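You operate a simulated robot arm through the tools that you are given. There is no shell and no other tool. Be economical: measure what you need, move in short steps, check, and stop when the job is done.

You are at the controls of a simulated robot arm. One attempt, no reset.

JOB
Put the brown ring in the white bag at the bag holder.
Fine: stand the bag in the holder, set the bag lever to LOCKED while you load it, then to FREE.

Only the result counts: the job must be done as asked and must still hold three seconds after the hand-in. Knocking over, shifting, dropping, spilling or breaking anything else fails it.

ROBOT AND FRAMES
A 7-joint arm with a two-finger parallel gripper, fixed in place. Base frame: the origin is at the foot of the arm, x ahead of it, y to its left, z up; the work surface is at about z = 0.737. Readings come in m, rad, newtons and seconds.
With the tool pointing down near the work surface it reaches from about 0.3 to 0.68 m from the base axis. Its first joint turns from -1.152 to 1.152 rad. Payload 1.57 kg.
Tool frame: the origin (TCP) lies between the finger pads and is the grasp point; the fingertips stand 0.03 m ahead of it; z points along the fingers, y is the line along which they close. The gripper opens to 0.11 m. The fingers are 0.024 m wide and 0.012 m thick; the gripper's body (0.048 by 0.112 m) begins 0.078 m behind the TCP.
Orientation is that of the tool frame in the base frame, as [roll, pitch, yaw] about the fixed x, y, z axes, in that order (R = Rz(yaw) Ry(pitch) Rx(roll)). With the fingers straight down and closing along the base's y, the tool's x points along the base's -x, its y along +y and its z along -z.

CONTROLS
- The arm moves only by the tool nudge_tool. Its arguments are lists of equal length, an entry for each row: "slide": the shift along the base's x, y, z in m, a list of three; "delta_rot": the turn, a rotation vector about the base's x, y, z in rad, a list of three; "claw": the closure, from 0 (fully open) to 1 (shut). In form: {"slide": [[dx, dy, dz], ...], "delta_rot": [[rx, ry, rz], ...], "claw": [claw, ...]}. A call has 1 to 8 rows; each row shifts and turns the commanded pose from where the row before left it. A row lasts 0.2 s, in which the tool goes at most 0.05 m and 0.15 rad; a call with a longer step from one row to the next is refused whole, and so is a gripper value outside its range. A pose out of reach is approached as far as the arm can. The call stops where the force on the tool passes 70 N (or 10 N more than at its start, if that is more) or the arm is blocked; 0.2 s more then pass. Each finger travels about 0.108 m/s and halts on what it meets, pressing with about 34 N; the grip force reading is that of the motor and also rises with nothing between the fingers. The clock runs only during rows and for 0.2 s after the last one: add rows that do not move to give the fingers time. It gives the time, the measured TCP pose, the force on the tool (base axes), the opening and the grip force at its end, in the units of the frame above (readings bear some noise).
- Cameras (640 x 400 px; columns grow to the right, rows downward): "scene" is fixed at [0.1429, -0.3876, 1.3901]; the picture's right is [0.85, -0.53, 0.00], its down [-0.37, -0.59, -0.71] and it looks along [0.38, 0.61, -0.70] (base axes); focal length 317 px, centre (320, 200). "wrist" rides on the gripper at [-0.036, 0, -0.08] in the tool frame; the picture's right is [0.00, -1.00, 0.00], its down [0.97, 0.00, -0.24] and it looks along [0.24, 0.00, 0.97] (tool axes); focal length 218 px, centre (320, 200). There is no depth. A picture from a camera that has moved, and an enlarged one, comes with that camera's place and axes in the base frame and with its lens. The place of the scene camera against the robot may be out by one fixed shift of up to 0.012 m in any direction.
- camera(camera): a new picture of that camera. It takes no simulated time.
- inspect(camera, box): a new picture of the part [left, top, right, bottom] of that camera's present view, enlarged. It takes no simulated time.
- job_done(): hands the job in; it is judged then, once.

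Work in short steps. Places have to be worked out from the pictures, the camera data and where the tool is seen: move nearer, look again, correct. Check each grasp and each placing, and mend what went wrong. You have 120 turns and 76 pictures in all, those below and enlarged ones among them. Open the gripper and draw the arm clear of the work before you hand the job in, unless the task says otherwise; then end with one line.

The tools are called after ">>>" as a command line: name --argument value ..., lists and objects as JSON in quotes. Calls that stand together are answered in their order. nudge_tool: Moves the arm, as the interface text tells. Its arguments: {"type":"object","properties":{"slide":{"type":"array","items":{"type":"array","items":{"type":"number"}}},"delta_rot":{"type":"array","items":{"type":"array","items":{"type":"number"}}},"claw":{"type":"array","items":{"type":"number"}}},"required":["slide","delta_rot","claw"]} The other tools are called the same way: camera (camera) takes a picture; inspect (camera, box) takes an enlarged picture of a part of a camera's view; job_done () hands the job in.

At the start:

```text
time: 0.0
position: [0.4226, 0.1642, 1.0774]
tool_rot: [-3.141, 0.0, -3.141]
ft_force: [-0.3, 0.5, 0.7]
finger_gap: 0.11
grip_force: 0.0
```

scene: 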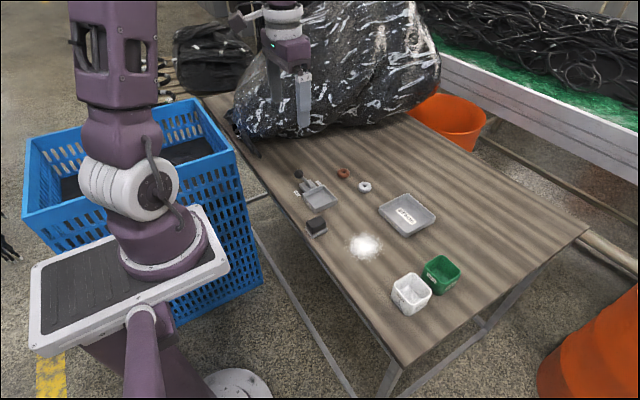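
wrist: 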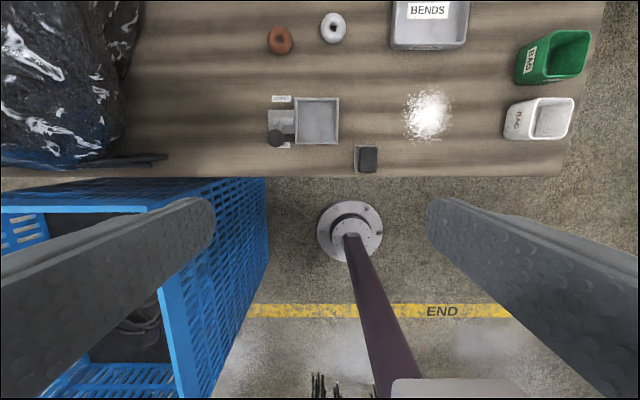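

The pictures show a holder with a lever, rings, a tray, and white and green bags. I enlarge the key areas to read the details.

>>> inspect --camera "scene" --box '[270, 150, 400, 250]'

>>> inspect --camera "scene" --box '[370, 230, 480, 320]'

>>> inspect --camera "wrist" --box '[250, 80, 400, 180]'

>>> inspect --camera "wrist" --box '[480, 20, 600, 150]'

```text
4.00 times, centred on (335, 200) of scene
camera zoom: at [0.1429, -0.3876, 1.3901], right [0.85, -0.53, 0.0], down [-0.37, -0.59, -0.71], along [0.38, 0.61, -0.7], focal length 1269 px, centre (260, 200)
```

zoom: 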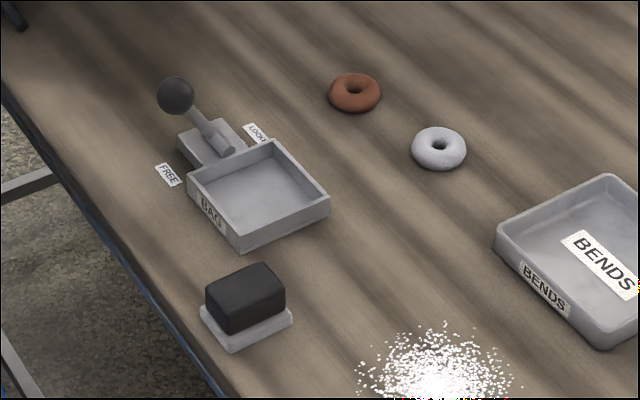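

```text
4.44 times, centred on (425, 275) of scene
camera zoom: at [0.1429, -0.3876, 1.3901], right [0.85, -0.53, 0.0], down [-0.37, -0.59, -0.71], along [0.38, 0.61, -0.7], focal length 1410 px, centre (-147, -133)
```

zoom: 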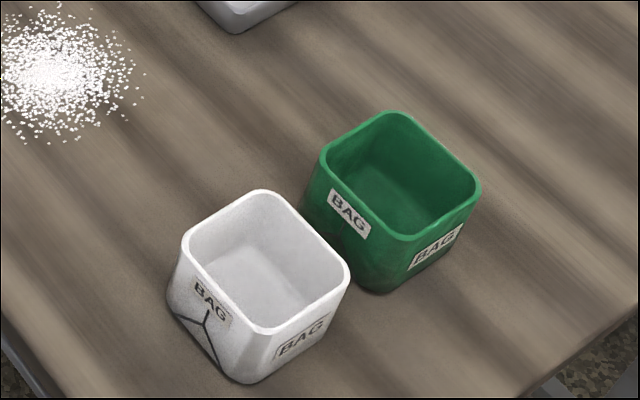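

```text
4.00 times, centred on (325, 130) of wrist
camera zoom: at [0.4582, 0.1625, 1.1585], right [0.0, -1.0, 0.0], down [-0.97, 0.0, 0.24], along [-0.24, 0.0, -0.97], focal length 873 px, centre (300, 480)
```

zoom: 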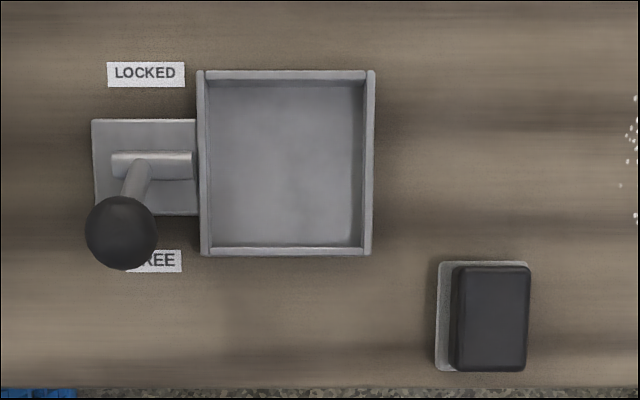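

```text
3.08 times, centred on (540, 85) of wrist
camera zoom: at [0.4582, 0.1625, 1.1585], right [0.0, -1.0, 0.0], down [-0.97, 0.0, 0.24], along [-0.24, 0.0, -0.97], focal length 672 px, centre (-357, 554)
```

zoom: 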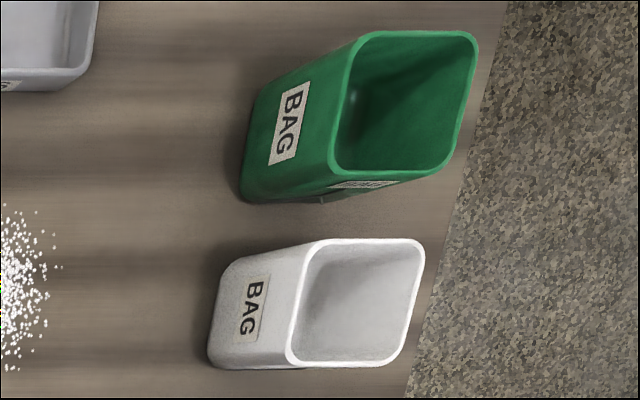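

The white bag is near (0.495, -0.198), the holder near (0.502, 0.168) with the lever at FREE, and the brown ring near (0.628, 0.228). I move over the white bag for a closer look.

>>> nudge_tool --slide '[[0.006, -0.0453, -0.012], [0.006, -0.0453, -0.012], [0.006, -0.0453, -0.012], [0.006, -0.0453, -0.012], [0.006, -0.0453, -0.012], [0.006, -0.0453, -0.012], [0.006, -0.0453, -0.012], [0.006, -0.0453, -0.012]]' --delta_rot '[[0, 0, 0], [0, 0, 0], [0, 0, 0], [0, 0, 0], [0, 0, 0], [0, 0, 0], [0, 0, 0], [0, 0, 0]]' --claw '[0, 0, 0, 0, 0, 0, 0, 0]'

>>> camera --camera "wrist"

```text
time: 1.8
position: [0.4696, -0.2001, 0.9827]
tool_rot: [-3.141, -0.001, 3.14]
ft_force: [0.4, -0.5, -0.4]
finger_gap: 0.1103
grip_force: 0.1
```

```text
69 pictures are left
camera wrist: at [0.5046, -0.201, 1.0621], right [0.0, -1.0, 0.0], down [-0.97, 0.0, 0.24], along [-0.24, 0.0, -0.97], focal length 218 px, centre (320, 200)
```

wrist: 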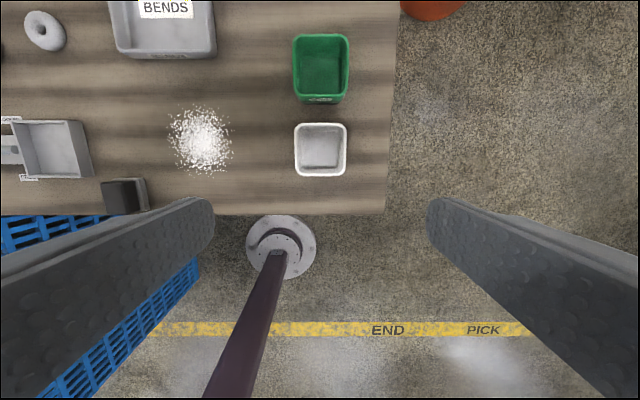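

>>> inspect --camera "wrist" --box '[270, 20, 390, 200]'

```text
2.22 times, centred on (330, 110) of wrist
camera zoom: at [0.5046, -0.201, 1.0621], right [0.0, -1.0, 0.0], down [-0.97, 0.0, 0.24], along [-0.24, 0.0, -0.97], focal length 485 px, centre (298, 400)
```

zoom: 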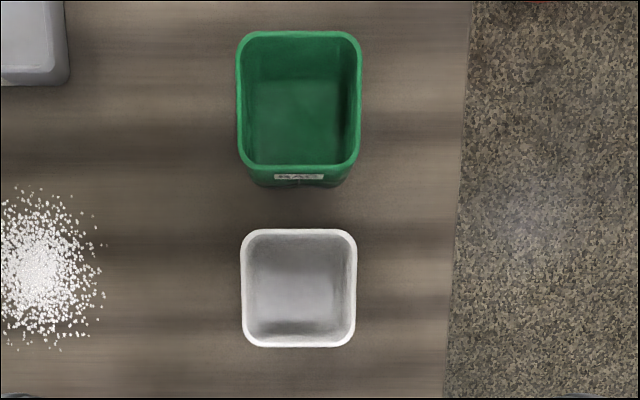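

The white bag's rim is about 0.062 m square, centred near (0.500, -0.201), with top at about z 0.797. I descend around it with the fingers open along y, clear of the green bag.

>>> nudge_tool --slide '[[0.03, -0.001, -0.03], [0, 0, -0.045], [0, 0, -0.04], [0, 0, -0.035]]' --delta_rot '[[0, 0, 0], [0, 0, 0], [0, 0, 0], [0, 0, 0]]' --claw '[0, 0, 0, 0]'

>>> camera --camera "wrist"

>>> inspect --camera "scene" --box '[360, 210, 480, 320]'

```text
time: 2.8
position: [0.501, -0.2014, 0.8324]
tool_rot: [3.14, 0.0, 3.139]
ft_force: [-0.2, -0.2, -0.2]
finger_gap: 0.11
grip_force: 0.1
```

```text
67 pictures are left
camera wrist: at [0.5357, -0.2024, 0.912], right [0.0, -1.0, 0.0], down [-0.97, 0.0, 0.24], along [-0.24, 0.0, -0.97], focal length 218 px, centre (320, 200)
```

wrist: 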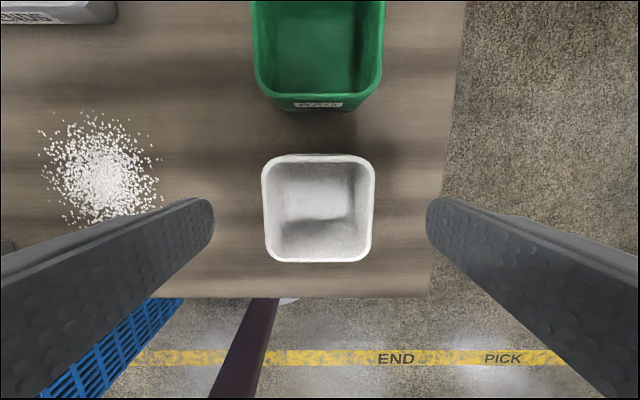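

```text
3.64 times, centred on (420, 265) of scene
camera zoom: at [0.1429, -0.3876, 1.3901], right [0.85, -0.53, 0.0], down [-0.37, -0.59, -0.71], along [0.38, 0.61, -0.7], focal length 1154 px, centre (-44, -36)
```

zoom: 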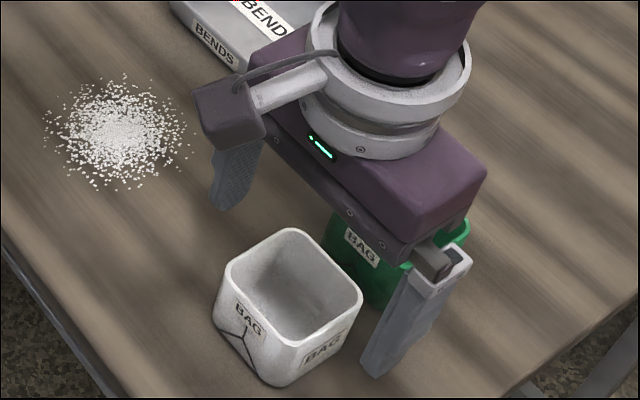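

The bag is centred between the fingers, at y -0.2016. I lower to grip height and close.

>>> nudge_tool --slide '[[0, 0, -0.035], [0, 0, 0], [0, 0, 0], [0, 0, 0], [0, 0, 0]]' --delta_rot '[[0, 0, 0], [0, 0, 0], [0, 0, 0], [0, 0, 0], [0, 0, 0]]' --claw '[0, 0.35, 0.5, 0.6, 0.6]'

>>> inspect --camera "scene" --box '[360, 210, 480, 320]'

```text
time: 4.0
position: [0.5013, -0.2, 0.7972]
tool_rot: [-3.141, -0.001, 3.14]
ft_force: [-0.5, 0.6, -0.2]
finger_gap: 0.0605
grip_force: 34.3
```

```text
3.64 times, centred on (420, 265) of scene
camera zoom: at [0.1429, -0.3876, 1.3901], right [0.85, -0.53, 0.0], down [-0.37, -0.59, -0.71], along [0.38, 0.61, -0.7], focal length 1154 px, centre (-44, -36)
```

zoom: 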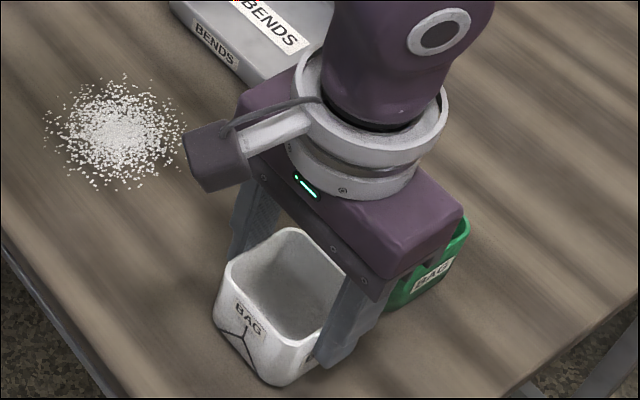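

The bag is gripped at a 0.0605 m gap. I lift it straight up and check.

>>> nudge_tool --slide '[[0, 0, 0.02], [0, 0, 0.03], [0, 0, 0.03], [0, 0, 0.04]]' --delta_rot '[[0, 0, 0], [0, 0, 0], [0, 0, 0], [0, 0, 0]]' --claw '[0.6, 0.6, 0.6, 0.6]'

>>> inspect --camera "scene" --box '[350, 170, 510, 300]'

```text
time: 5.0
position: [0.5005, -0.1999, 0.9189]
tool_rot: [3.141, 0.0, 3.139]
ft_force: [0.4, 0.3, 0.5]
finger_gap: 0.0603
grip_force: 33.8
```

```text
3.08 times, centred on (430, 235) of scene
camera zoom: at [0.1429, -0.3876, 1.3901], right [0.85, -0.53, 0.0], down [-0.37, -0.59, -0.71], along [0.38, 0.61, -0.7], focal length 976 px, centre (-18, 92)
```

zoom: 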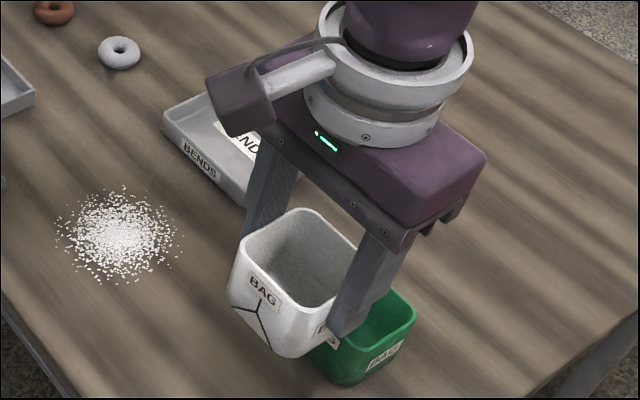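

The bag hangs level and firm, and the Y mark is only print. I carry it towards the holder, stopping short in x so the wrist camera can see the holder.

>>> nudge_tool --slide '[[-0.0113, 0.046, 0.004], [-0.0113, 0.046, 0.004], [-0.0113, 0.046, 0.004], [-0.0113, 0.046, 0.004], [-0.0113, 0.046, 0.004], [-0.0113, 0.046, 0.004], [-0.0113, 0.046, 0.004], [-0.0113, 0.046, 0.004]]' --delta_rot '[[0, 0, 0], [0, 0, 0], [0, 0, 0], [0, 0, 0], [0, 0, 0], [0, 0, 0], [0, 0, 0], [0, 0, 0]]' --claw '[0.6, 0.6, 0.6, 0.6, 0.6, 0.6, 0.6, 0.6]'

>>> camera --camera "wrist"

```text
time: 6.8
position: [0.4085, 0.1701, 0.9511]
tool_rot: [-3.141, 0.0, 3.14]
ft_force: [-0.2, 1.1, 0.0]
finger_gap: 0.0603
grip_force: 34.0
```

```text
63 pictures are left
camera wrist: at [0.4435, 0.1683, 1.0309], right [0.0, -1.0, 0.0], down [-0.97, 0.0, 0.24], along [-0.24, 0.0, -0.97], focal length 218 px, centre (320, 200)
```

wrist: 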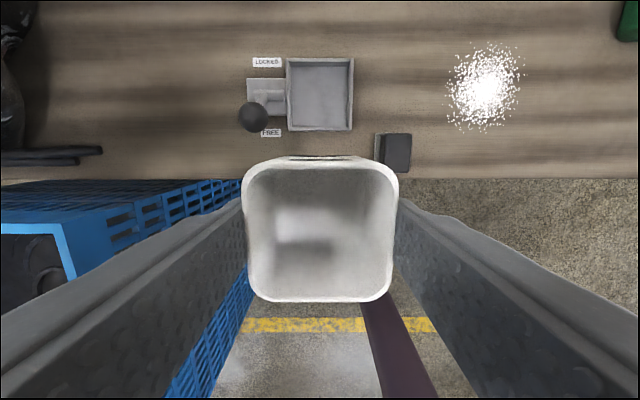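

>>> inspect --camera "wrist" --box '[230, 45, 370, 140]'

>>> inspect --camera "scene" --box '[250, 120, 390, 250]'

```text
4.21 times, centred on (300, 92) of wrist
camera zoom: at [0.4435, 0.1683, 1.0309], right [0.0, -1.0, 0.0], down [-0.97, 0.0, 0.24], along [-0.24, 0.0, -0.97], focal length 919 px, centre (404, 653)
```

zoom: 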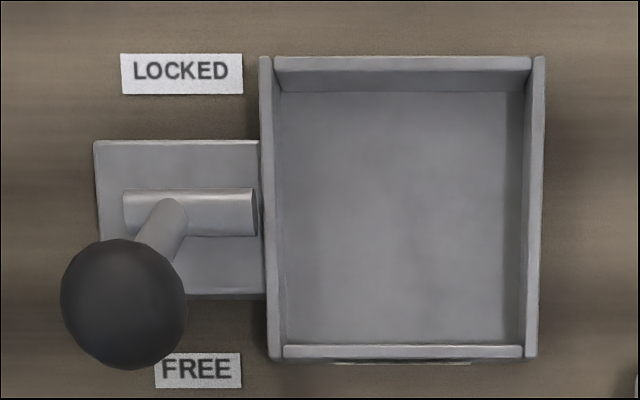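

```text
3.08 times, centred on (320, 185) of scene
camera zoom: at [0.1428, -0.3876, 1.3901], right [0.85, -0.53, 0.0], down [-0.37, -0.59, -0.71], along [0.38, 0.61, -0.7], focal length 976 px, centre (320, 246)
```

zoom: 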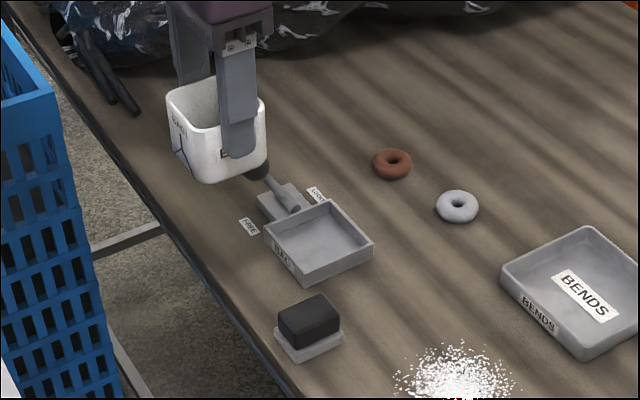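

The holder is centred at about (0.5002, 0.1686) with a 0.068 m opening inside, so the bag has about 3 mm per side. I move over it and come down to just above the walls.

>>> nudge_tool --slide '[[0.045, -0.0008, 0], [0.0462, -0.0007, 0], [0, 0, -0.04], [0, 0, -0.04], [0, 0, -0.037], [0, 0, 0]]' --delta_rot '[[0, 0, 0], [0, 0, 0], [0, 0, 0], [0, 0, 0], [0, 0, 0], [0, 0, 0]]' --claw '[0.6, 0.6, 0.6, 0.6, 0.6, 0.6]'

>>> inspect --camera "scene" --box '[250, 120, 390, 250]'

>>> camera --camera "wrist"

```text
time: 8.2
position: [0.5011, 0.1673, 0.8329]
tool_rot: [3.141, 0.0, -3.141]
ft_force: [0.3, -0.3, 0.4]
finger_gap: 0.0605
grip_force: 33.5
```

```text
3.08 times, centred on (320, 185) of scene
camera zoom: at [0.1429, -0.3876, 1.3901], right [0.85, -0.53, 0.0], down [-0.37, -0.59, -0.71], along [0.38, 0.61, -0.7], focal length 976 px, centre (320, 246)
```

zoom: 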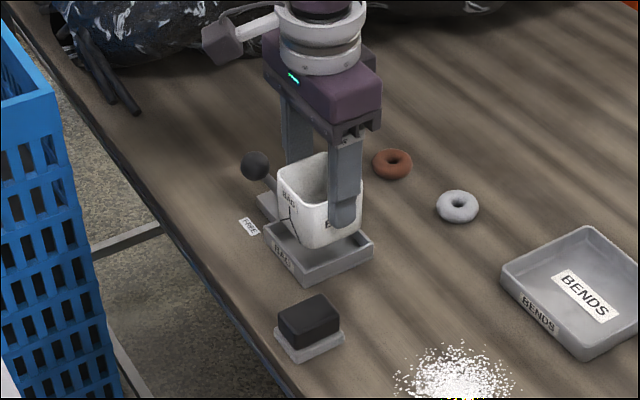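

```text
59 pictures are left
camera wrist: at [0.5366, 0.1665, 0.9132], right [0.0, -1.0, 0.0], down [-0.97, 0.0, 0.24], along [-0.24, 0.0, -0.97], focal length 218 px, centre (320, 200)
```

wrist: 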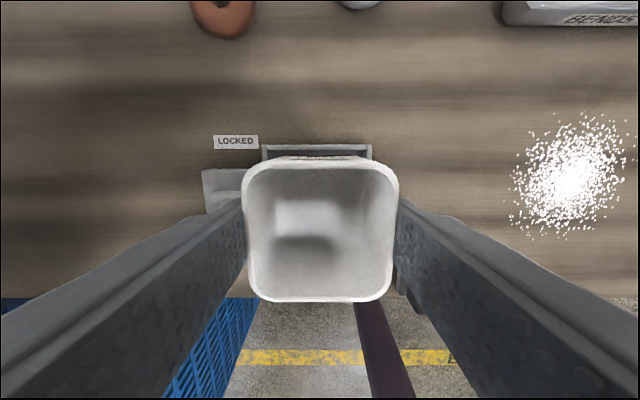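

The bag sits just above the holder, about 1–1.5 mm off centre. I correct that and lower gently, watching the force.

>>> nudge_tool --slide '[[-0.0012, 0.0012, 0], [0, 0, -0.01], [0, 0, -0.008], [0, 0, -0.006], [0, 0, 0]]' --delta_rot '[[0, 0, 0], [0, 0, 0], [0, 0, 0], [0, 0, 0], [0, 0, 0]]' --claw '[0.6, 0.6, 0.6, 0.6, 0.6]'

>>> inspect --camera "scene" --box '[280, 150, 360, 210]'

```text
time: 9.4
position: [0.5003, 0.1673, 0.8084]
tool_rot: [-3.141, 0.0, -3.141]
ft_force: [-1.1, -0.5, -0.2]
finger_gap: 0.0605
grip_force: 34.4
```

```text
6.67 times, centred on (320, 180) of scene
camera zoom: at [0.1429, -0.3876, 1.3901], right [0.85, -0.53, 0.0], down [-0.37, -0.59, -0.71], along [0.38, 0.61, -0.7], focal length 2115 px, centre (320, 333)
```

zoom: 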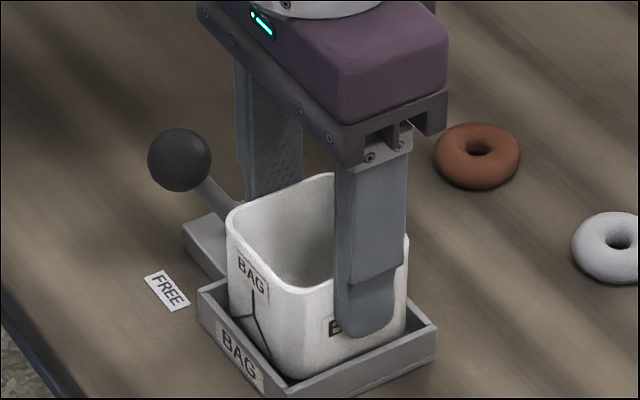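

The bag is inside the walls. I lower the last few millimetres to contact.

>>> nudge_tool --slide '[[0, 0, -0.003], [0, 0, -0.002], [0, 0, 0]]' --delta_rot '[[0, 0, 0], [0, 0, 0], [0, 0, 0]]' --claw '[0.6, 0.6, 0.6]'

```text
time: 10.2
position: [0.5004, 0.1677, 0.8035]
tool_rot: [3.14, -0.002, 3.139]
ft_force: [0.2, -0.3, 0.1]
finger_gap: 0.0603
grip_force: 34.0
```

No contact yet, so I go down in 1 mm steps.

>>> nudge_tool --slide '[[0, 0, -0.001], [0, 0, -0.001], [0, 0, 0]]' --delta_rot '[[0, 0, 0], [0, 0, 0], [0, 0, 0]]' --claw '[0.6, 0.6, 0.6]'

```text
time: 11.0
position: [0.4993, 0.1666, 0.8021]
tool_rot: [-3.142, 0.002, 3.141]
ft_force: [-1.2, -0.3, 7.4]
finger_gap: 0.0604
grip_force: 33.6
```

The 7 N reading shows the bag is seated. I open slightly so the fingers stay clear of the lever, rise, and then look.

>>> nudge_tool --slide '[[0, 0, 0], [0, 0, 0], [0, 0, 0.02], [0, 0, 0.04], [0, 0, 0.04], [-0.03, 0, 0.04]]' --delta_rot '[[0, 0, 0], [0, 0, 0], [0, 0, 0], [0, 0, 0], [0, 0, 0], [0, 0, 0]]' --claw '[0.34, 0.34, 0.34, 0.34, 0.34, 0.34]'

>>> inspect --camera "scene" --box '[280, 150, 360, 210]'

>>> camera --camera "wrist"

```text
time: 12.4
position: [0.472, 0.1663, 0.9422]
tool_rot: [-3.141, 0.0, 3.142]
ft_force: [-0.6, 0.3, -0.3]
finger_gap: 0.0726
grip_force: 0.0
```

```text
6.67 times, centred on (320, 180) of scene
camera zoom: at [0.1429, -0.3876, 1.3901], right [0.85, -0.53, 0.0], down [-0.37, -0.59, -0.71], along [0.38, 0.61, -0.7], focal length 2115 px, centre (320, 333)
```

zoom: 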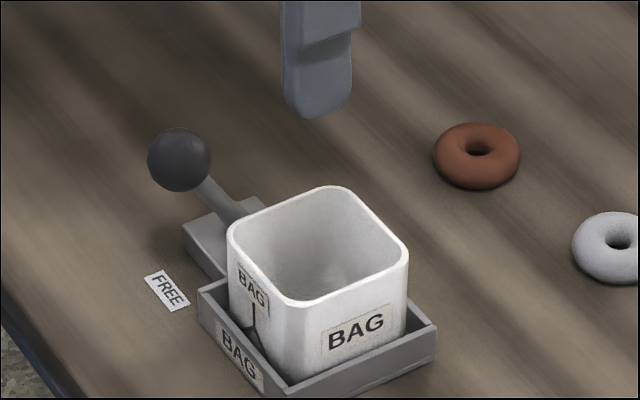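

```text
56 pictures are left
camera wrist: at [0.5079, 0.1651, 1.0214], right [0.0, -1.0, 0.0], down [-0.97, 0.0, 0.24], along [-0.24, 0.0, -0.97], focal length 218 px, centre (320, 200)
```

wrist: 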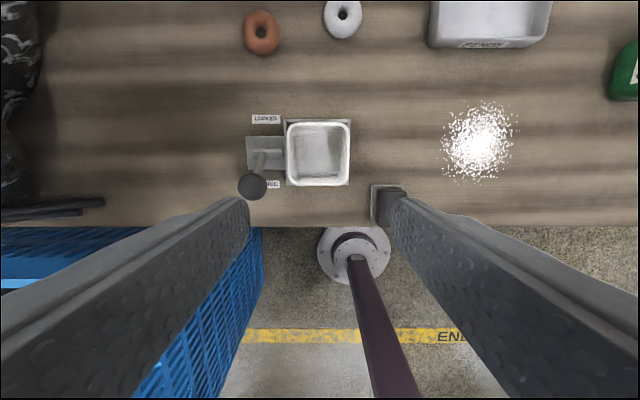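

The bag stands squarely in the holder. The lever knob is at about (0.470, 0.231, 0.812), so I close the fingers and come down on its -x side to push it to LOCKED.

>>> nudge_tool --slide '[[-0.02, 0.034, 0], [-0.022, 0.033, 0], [0, 0, -0.04], [0, 0, -0.04], [0, 0, -0.03], [0, 0, 0]]' --delta_rot '[[0, 0, 0], [0, 0, 0], [0, 0, 0], [0, 0, 0], [0, 0, 0], [0, 0, 0]]' --claw '[0.7, 1, 1, 1, 1, 1]'

>>> inspect --camera "scene" --box '[270, 140, 350, 200]'

>>> camera --camera "wrist"

```text
time: 13.8
position: [0.4296, 0.2346, 0.8305]
tool_rot: [3.141, 0.0, 3.141]
ft_force: [-0.3, 0.4, -0.2]
finger_gap: 0.0002
grip_force: 21.8
```

```text
6.67 times, centred on (310, 170) of scene
camera zoom: at [0.1429, -0.3876, 1.3901], right [0.85, -0.53, 0.0], down [-0.37, -0.59, -0.71], along [0.38, 0.61, -0.7], focal length 2115 px, centre (387, 400)
```

zoom: 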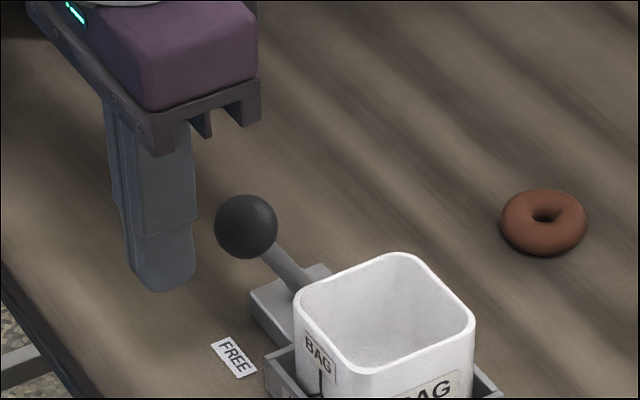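

```text
54 pictures are left
camera wrist: at [0.4658, 0.2332, 0.9104], right [0.0, -1.0, 0.0], down [-0.97, 0.0, 0.24], along [-0.24, 0.0, -0.97], focal length 218 px, centre (320, 200)
```

wrist: 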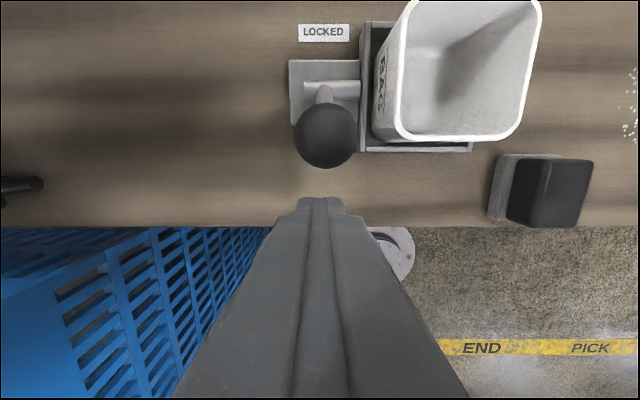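

The fingers are lined up behind the knob and clear of the bag. I push in +x.

>>> nudge_tool --slide '[[0.012, 0, 0], [0.012, 0, 0], [0.012, 0, 0], [0.012, 0, 0], [0.01, 0, 0]]' --delta_rot '[[0, 0, 0], [0, 0, 0], [0, 0, 0], [0, 0, 0], [0, 0, 0]]' --claw '[1, 1, 1, 1, 1]'

>>> camera --camera "wrist"

```text
time: 15.0
position: [0.4874, 0.2355, 0.8312]
tool_rot: [3.141, 0.0, 3.14]
ft_force: [-1.0, 0.3, 0.3]
finger_gap: 0.0002
grip_force: 21.6
```

```text
53 pictures are left
camera wrist: at [0.5223, 0.2339, 0.9107], right [0.0, -1.0, 0.0], down [-0.97, 0.0, 0.24], along [-0.24, 0.0, -0.97], focal length 218 px, centre (320, 200)
```

wrist: 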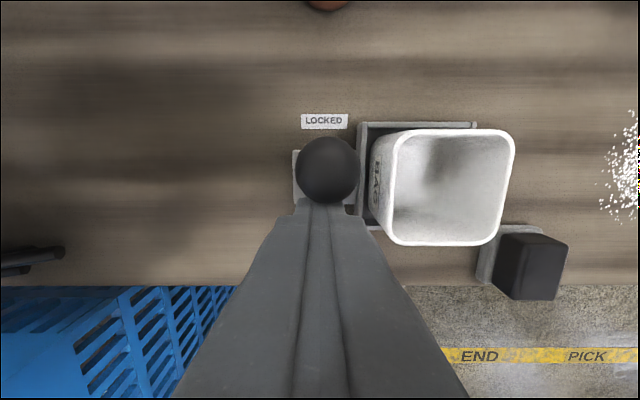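

The knob moves freely with the fingers and is now past vertical. I keep pushing in small steps.

>>> nudge_tool --slide '[[0.006, 0, 0], [0.006, 0, 0], [0.004, 0, 0], [0, 0, 0]]' --delta_rot '[[0, 0, 0], [0, 0, 0], [0, 0, 0], [0, 0, 0]]' --claw '[1, 1, 1, 1]'

>>> camera --camera "wrist"

>>> inspect --camera "scene" --box '[280, 140, 360, 200]'

```text
time: 16.0
position: [0.5025, 0.2347, 0.8303]
tool_rot: [-3.141, 0.0, -3.141]
ft_force: [-0.5, 1.0, 0.2]
finger_gap: 0.0001
grip_force: 21.4
```

```text
52 pictures are left
camera wrist: at [0.5378, 0.2337, 0.911], right [0.0, -1.0, 0.0], down [-0.97, 0.0, 0.24], along [-0.24, 0.0, -0.97], focal length 218 px, centre (320, 200)
```

wrist: 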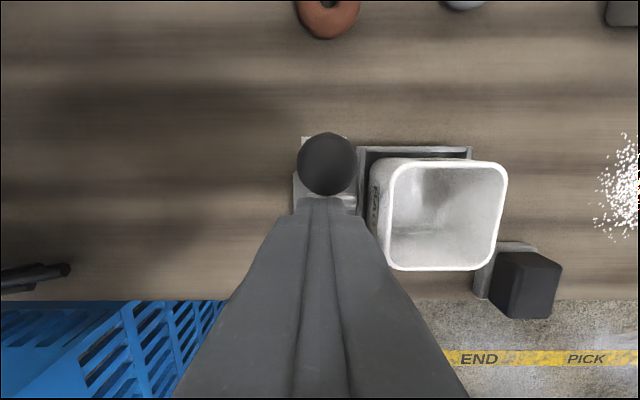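

```text
6.67 times, centred on (320, 170) of scene
camera zoom: at [0.1429, -0.3876, 1.3901], right [0.85, -0.53, 0.0], down [-0.37, -0.59, -0.71], along [0.38, 0.61, -0.7], focal length 2115 px, centre (320, 400)
```

zoom: 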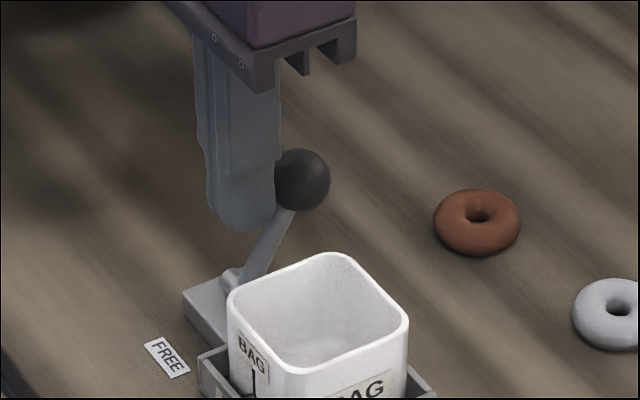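

The knob is at about x 0.53, close to LOCKED, with no stop force yet. I push on slightly until it stops.

>>> nudge_tool --slide '[[0.003, 0, 0], [0.003, 0, 0], [0.003, 0, 0]]' --delta_rot '[[0, 0, 0], [0, 0, 0], [0, 0, 0]]' --claw '[1, 1, 1]'

>>> camera --camera "wrist"

```text
time: 16.8
position: [0.505, 0.2349, 0.8296]
tool_rot: [-3.138, -0.011, -3.141]
ft_force: [-42.7, -2.7, 9.3]
finger_gap: 0.0
grip_force: 21.5
```

```text
50 pictures are left
camera wrist: at [0.5423, 0.2341, 0.9097], right [0.0, -1.0, 0.0], down [-0.97, 0.0, 0.25], along [-0.25, 0.0, -0.97], focal length 218 px, centre (320, 200)
```

wrist: 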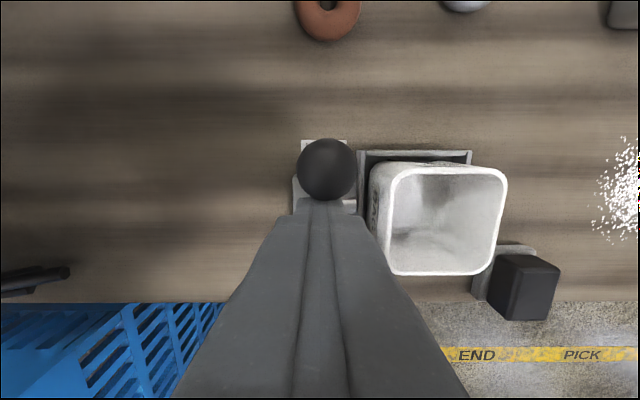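

A 43 N reading shows the lever is at its LOCKED stop. I back off, rise, and check that it stays.

>>> nudge_tool --slide '[[-0.012, 0, 0], [-0.03, 0, 0], [-0.02, 0, 0.03], [0, 0, 0.045], [0, 0, 0.045]]' --delta_rot '[[0, 0, 0], [0, 0, 0], [0, 0, 0], [0, 0, 0], [0, 0, 0]]' --claw '[1, 1, 1, 0.8, 0.55]'

>>> camera --camera "wrist"

>>> inspect --camera "scene" --box '[280, 140, 360, 200]'

```text
time: 18.0
position: [0.4471, 0.2349, 0.9489]
tool_rot: [3.142, -0.001, 3.141]
ft_force: [0.5, -0.1, 0.1]
finger_gap: 0.0498
grip_force: 0.1
```

```text
49 pictures are left
camera wrist: at [0.4826, 0.2341, 1.0284], right [0.0, -1.0, 0.0], down [-0.97, 0.0, 0.24], along [-0.24, 0.0, -0.97], focal length 218 px, centre (320, 200)
```

wrist: 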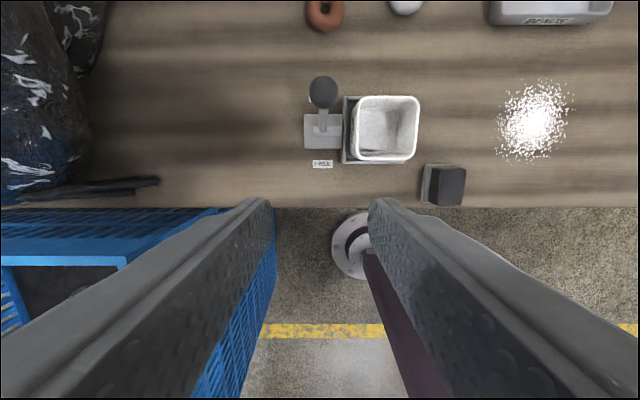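

```text
6.67 times, centred on (320, 170) of scene
camera zoom: at [0.1429, -0.3876, 1.3901], right [0.85, -0.53, 0.0], down [-0.37, -0.59, -0.71], along [0.38, 0.61, -0.7], focal length 2115 px, centre (320, 400)
```

zoom: 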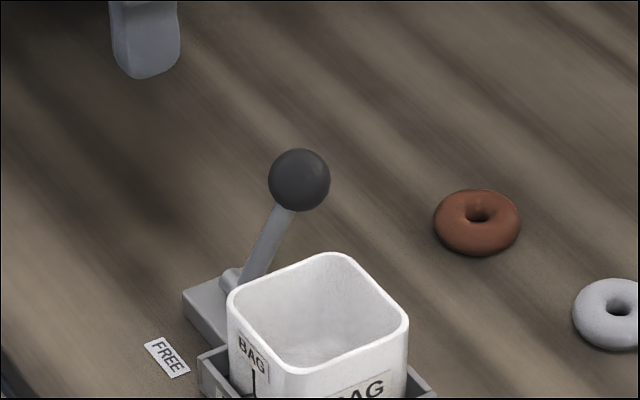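

The lever holds at LOCKED. Next I move towards the brown ring and view it from nearer.

>>> nudge_tool --slide '[[0.045, -0.002, 0], [0.045, -0.002, 0], [0.045, -0.003, -0.01]]' --delta_rot '[[0, 0, 0], [0, 0, 0], [0, 0, 0]]' --claw '[0.3, 0.3, 0.3]'

>>> camera --camera "wrist"

```text
time: 18.8
position: [0.5837, 0.2279, 0.9418]
tool_rot: [-3.141, 0.0, 3.14]
ft_force: [0.4, 0.3, 0.3]
finger_gap: 0.0769
grip_force: 0.1
```

```text
47 pictures are left
camera wrist: at [0.6193, 0.2273, 1.0216], right [0.0, -1.0, 0.0], down [-0.97, 0.0, 0.24], along [-0.24, 0.0, -0.97], focal length 218 px, centre (320, 200)
```

wrist: 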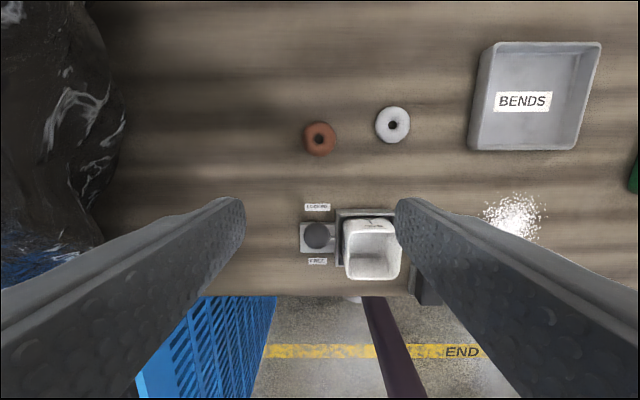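

>>> inspect --camera "wrist" --box '[290, 100, 350, 170]'

```text
5.71 times, centred on (320, 135) of wrist
camera zoom: at [0.6193, 0.2273, 1.0216], right [0.0, -1.0, 0.0], down [-0.97, 0.0, 0.24], along [-0.24, 0.0, -0.97], focal length 1247 px, centre (320, 571)
```

zoom: 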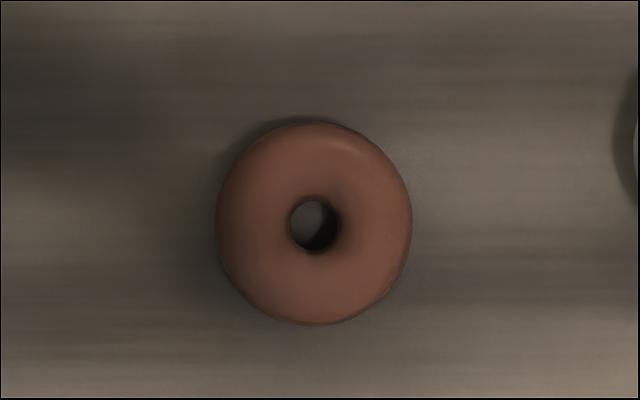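

The ring is at (0.627, 0.2286), about 0.042 m across. I move above it and descend most of the way.

>>> nudge_tool --slide '[[0.0435, 0.0007, 0], [0, 0, -0.045], [0, 0, -0.045], [0, 0, -0.045], [0, 0, 0]]' --delta_rot '[[0, 0, 0], [0, 0, 0], [0, 0, 0], [0, 0, 0], [0, 0, 0]]' --claw '[0.3, 0.3, 0.3, 0.3, 0.3]'

>>> camera --camera "wrist"

```text
time: 20.0
position: [0.6267, 0.2294, 0.8047]
tool_rot: [-3.141, 0.0, 3.14]
ft_force: [0.5, -0.8, -0.1]
finger_gap: 0.0772
grip_force: 0.1
```

```text
45 pictures are left
camera wrist: at [0.6623, 0.2271, 0.8858], right [0.0, -1.0, 0.0], down [-0.97, 0.0, 0.24], along [-0.24, 0.0, -0.97], focal length 218 px, centre (320, 200)
```

wrist: 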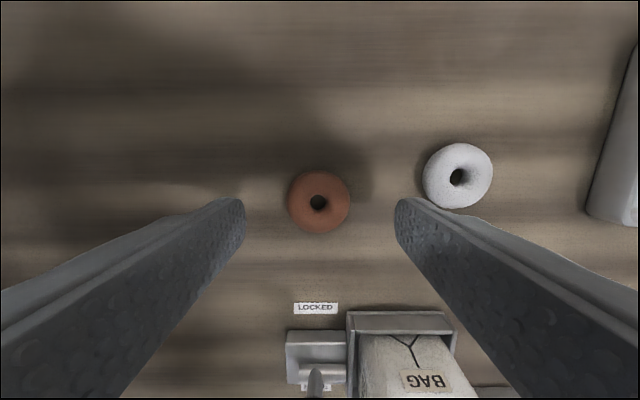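

It is well centred. I lower to the table and close on the ring.

>>> nudge_tool --slide '[[-0.0005, 0, -0.02], [0, 0, -0.012], [0, 0, -0.003], [0, 0, 0], [0, 0, 0], [0, 0, 0]]' --delta_rot '[[0, 0, 0], [0, 0, 0], [0, 0, 0], [0, 0, 0], [0, 0, 0], [0, 0, 0]]' --claw '[0.3, 0.3, 0.3, 0.55, 0.75, 0.75]'

>>> camera --camera "wrist"

```text
time: 21.4
position: [0.6267, 0.2277, 0.7723]
tool_rot: [3.141, -0.002, 3.139]
ft_force: [-0.5, -0.2, 0.1]
finger_gap: 0.0375
grip_force: 33.7
```

```text
44 pictures are left
camera wrist: at [0.6624, 0.2266, 0.8511], right [0.0, -1.0, 0.0], down [-0.97, 0.0, 0.24], along [-0.24, 0.0, -0.97], focal length 218 px, centre (320, 200)
```

wrist: 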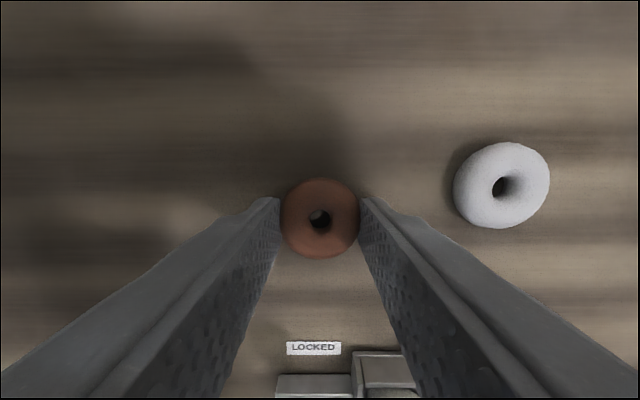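

The fingers have stopped on the ring at 0.0375 m. I lift a little and check.

>>> nudge_tool --slide '[[0, 0, 0.01], [0, 0, 0.02], [0, 0, 0.04], [0, 0, 0.045]]' --delta_rot '[[0, 0, 0], [0, 0, 0], [0, 0, 0], [0, 0, 0]]' --claw '[0.75, 0.75, 0.75, 0.75]'

>>> camera --camera "wrist"

>>> inspect --camera "scene" --box '[290, 100, 400, 200]'

```text
time: 22.4
position: [0.6273, 0.2297, 0.887]
tool_rot: [-3.14, 0.002, 3.141]
ft_force: [-0.9, 0.4, 0.2]
finger_gap: 0.0379
grip_force: 33.9
```

```text
43 pictures are left
camera wrist: at [0.6626, 0.2279, 0.9675], right [0.0, -1.0, 0.0], down [-0.97, 0.0, 0.24], along [-0.24, 0.0, -0.97], focal length 218 px, centre (320, 200)
```

wrist: 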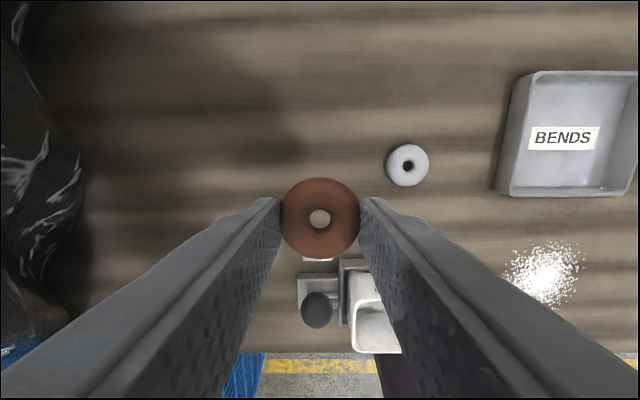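

```text
4.00 times, centred on (345, 150) of scene
camera zoom: at [0.1428, -0.3876, 1.3901], right [0.85, -0.53, 0.0], down [-0.37, -0.59, -0.71], along [0.38, 0.61, -0.7], focal length 1269 px, centre (220, 400)
```

zoom: 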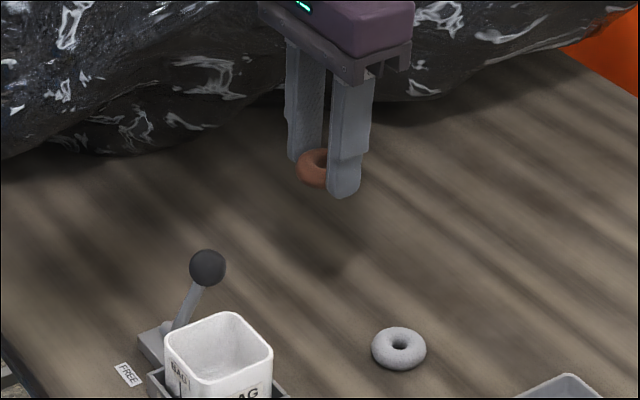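

The ring is held level. I carry it above the bag, high enough to clear the lever knob.

>>> nudge_tool --slide '[[-0.0318, -0.0153, 0.006], [-0.0318, -0.0153, 0.006], [-0.0318, -0.0153, 0.006], [-0.0318, -0.0153, 0.006], [0, 0, 0]]' --delta_rot '[[0, 0, 0], [0, 0, 0], [0, 0, 0], [0, 0, 0], [0, 0, 0]]' --claw '[0.75, 0.75, 0.75, 0.75, 0.75]'

>>> camera --camera "wrist"

>>> inspect --camera "scene" --box '[270, 130, 370, 220]'

```text
time: 23.6
position: [0.5003, 0.1673, 0.9124]
tool_rot: [3.141, 0.0, 3.139]
ft_force: [-0.6, -0.6, -0.6]
finger_gap: 0.0377
grip_force: 33.7
```

```text
41 pictures are left
camera wrist: at [0.536, 0.1661, 0.9916], right [0.0, -1.0, 0.0], down [-0.97, 0.0, 0.24], along [-0.24, 0.0, -0.97], focal length 218 px, centre (320, 200)
```

wrist: 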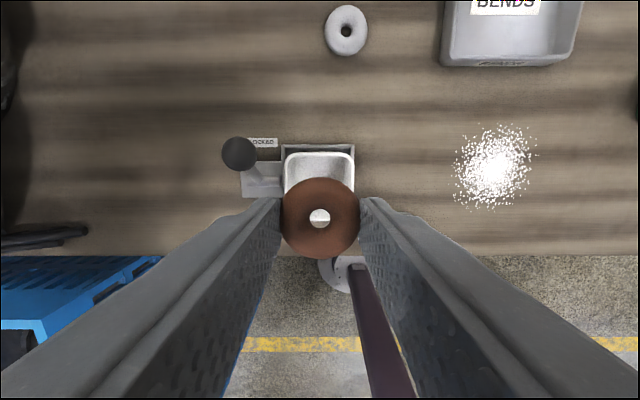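

```text
4.44 times, centred on (320, 175) of scene
camera zoom: at [0.1428, -0.3876, 1.3901], right [0.85, -0.53, 0.0], down [-0.37, -0.59, -0.71], along [0.38, 0.61, -0.7], focal length 1410 px, centre (320, 311)
```

zoom: 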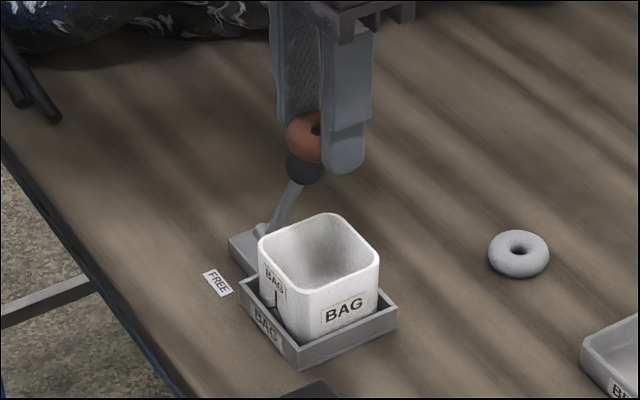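

The ring is centred over the bag, at about (0.5005, 0.1675). I lower until the fingertips are just above the rim.

>>> nudge_tool --slide '[[0, 0.0003, -0.03], [0, 0, -0.03], [0, 0, -0.013], [0, 0, 0]]' --delta_rot '[[0, 0, 0], [0, 0, 0], [0, 0, 0], [0, 0, 0]]' --claw '[0.75, 0.75, 0.75, 0.75]'

>>> camera --camera "wrist"

>>> inspect --camera "scene" --box '[280, 140, 360, 200]'

```text
time: 24.6
position: [0.5007, 0.1674, 0.8358]
tool_rot: [3.141, 0.0, 3.141]
ft_force: [0.6, -0.5, -0.4]
finger_gap: 0.0378
grip_force: 34.2
```

```text
39 pictures are left
camera wrist: at [0.536, 0.1665, 0.916], right [0.0, -1.0, 0.0], down [-0.97, 0.0, 0.24], along [-0.24, 0.0, -0.97], focal length 218 px, centre (320, 200)
```

wrist: 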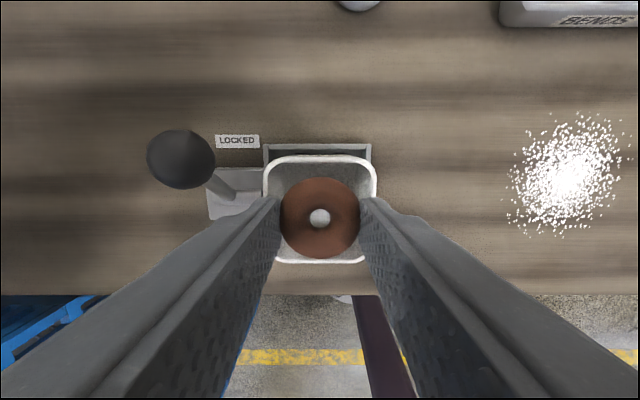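

```text
6.67 times, centred on (320, 170) of scene
camera zoom: at [0.1429, -0.3876, 1.3901], right [0.85, -0.53, 0.0], down [-0.37, -0.59, -0.71], along [0.38, 0.61, -0.7], focal length 2115 px, centre (320, 400)
```

zoom: 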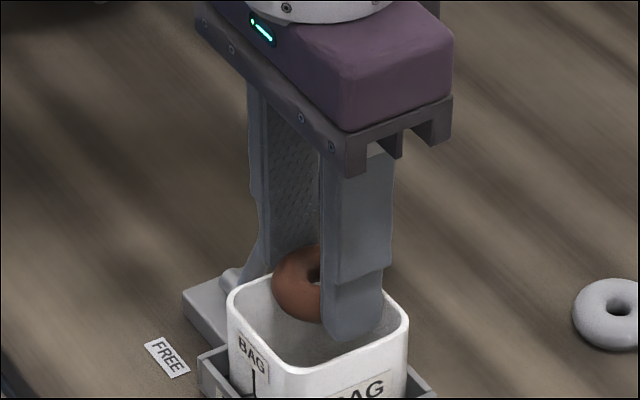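

The ring is centred over the mouth. I raise 2 mm for margin and open just enough to release it into the bag.

>>> nudge_tool --slide '[[0, 0, 0.002], [0, 0, 0], [0, 0, 0], [0, 0, 0], [0, 0, 0.04], [0, 0, 0.04]]' --delta_rot '[[0, 0, 0], [0, 0, 0], [0, 0, 0], [0, 0, 0], [0, 0, 0], [0, 0, 0]]' --claw '[0.75, 0.45, 0.4, 0.4, 0.4, 0.4]'

>>> camera --camera "wrist"

>>> inspect --camera "scene" --box '[280, 140, 360, 200]'

```text
time: 26.0
position: [0.5011, 0.1664, 0.918]
tool_rot: [-3.141, 0.001, -3.14]
ft_force: [-0.3, 0.3, -0.5]
finger_gap: 0.0659
grip_force: 0.0
```

```text
37 pictures are left
camera wrist: at [0.5367, 0.1664, 0.9978], right [0.0, -1.0, 0.0], down [-0.97, 0.0, 0.24], along [-0.24, 0.0, -0.97], focal length 218 px, centre (320, 200)
```

wrist: 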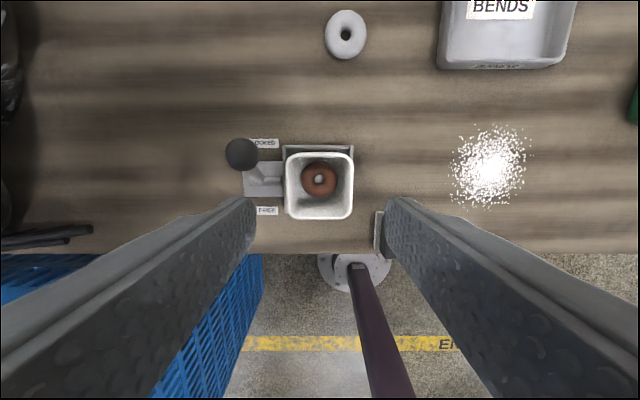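

```text
6.67 times, centred on (320, 170) of scene
camera zoom: at [0.1429, -0.3876, 1.3901], right [0.85, -0.53, 0.0], down [-0.37, -0.59, -0.71], along [0.38, 0.61, -0.7], focal length 2115 px, centre (320, 400)
```

zoom: 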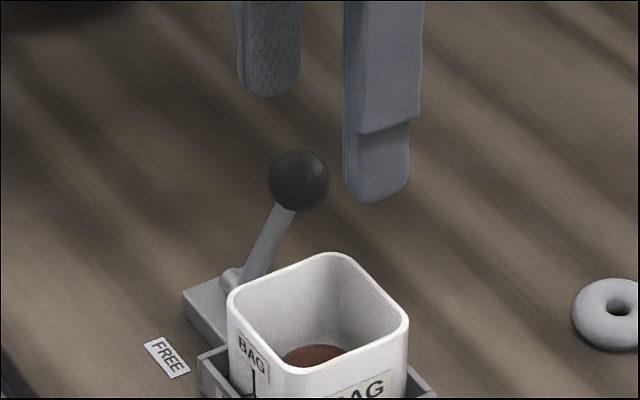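

The ring lies flat in the bag. Next I close the fingers and come down on the knob's +x side to push it to FREE.

>>> nudge_tool --slide '[[0.034, 0.0345, 0.01], [0.036, 0.0335, 0], [0, 0, -0.04], [0, 0, -0.04], [0, 0, -0.018], [0, 0, 0]]' --delta_rot '[[0, 0, 0], [0, 0, 0], [0, 0, 0], [0, 0, 0], [0, 0, 0], [0, 0, 0]]' --claw '[0.7, 1, 1, 1, 1, 1]'

>>> inspect --camera "scene" --box '[280, 140, 360, 200]'

```text
time: 27.4
position: [0.571, 0.2344, 0.8295]
tool_rot: [-3.141, 0.0, 3.14]
ft_force: [0.2, -0.3, 0.0]
finger_gap: 0.0001
grip_force: 20.9
```

```text
6.67 times, centred on (320, 170) of scene
camera zoom: at [0.1429, -0.3876, 1.3901], right [0.85, -0.53, 0.0], down [-0.37, -0.59, -0.71], along [0.38, 0.61, -0.7], focal length 2115 px, centre (320, 400)
```

zoom: 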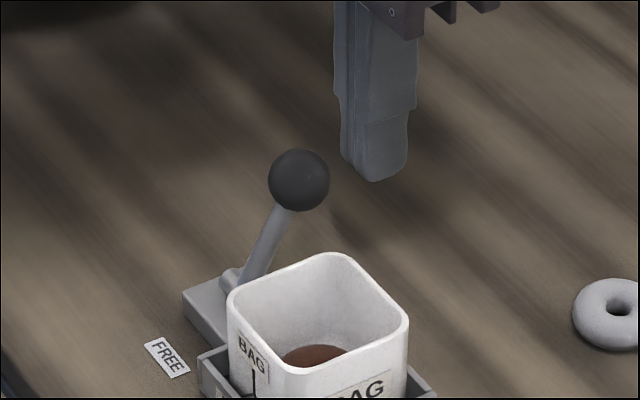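

The fingers are lined up with the knob. I push in -x towards FREE, short of the stop first.

>>> nudge_tool --slide '[[-0.012, 0, 0], [-0.012, 0, 0], [-0.012, 0, 0], [-0.012, 0, 0], [-0.012, 0, 0], [-0.009, 0, 0], [0, 0, 0]]' --delta_rot '[[0, 0, 0], [0, 0, 0], [0, 0, 0], [0, 0, 0], [0, 0, 0], [0, 0, 0], [0, 0, 0]]' --claw '[1, 1, 1, 1, 1, 1, 1]'

>>> inspect --camera "scene" --box '[280, 140, 360, 200]'

```text
time: 29.0
position: [0.5007, 0.236, 0.8315]
tool_rot: [3.14, 0.002, 3.141]
ft_force: [0.5, 0.1, -0.5]
finger_gap: 0.0002
grip_force: 21.5
```

```text
6.67 times, centred on (320, 170) of scene
camera zoom: at [0.1429, -0.3876, 1.3901], right [0.85, -0.53, 0.0], down [-0.37, -0.59, -0.71], along [0.38, 0.61, -0.7], focal length 2115 px, centre (320, 400)
```

zoom: 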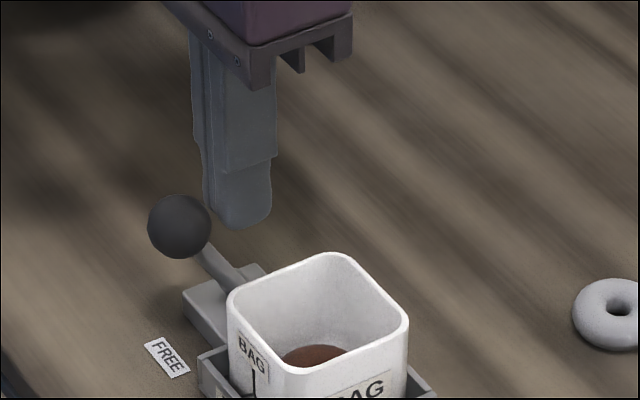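

The knob is back at its starting FREE spot in the picture. I nudge a few millimetres more to confirm the stop, then withdraw and open.

>>> nudge_tool --slide '[[-0.003, 0, 0], [-0.003, 0, 0]]' --delta_rot '[[0, 0, 0], [0, 0, 0]]' --claw '[1, 1]'

```text
time: 29.6
position: [0.4958, 0.2353, 0.8333]
tool_rot: [3.141, 0.003, -3.142]
ft_force: [6.0, -0.5, -2.6]
finger_gap: 0.0
grip_force: 20.8
```

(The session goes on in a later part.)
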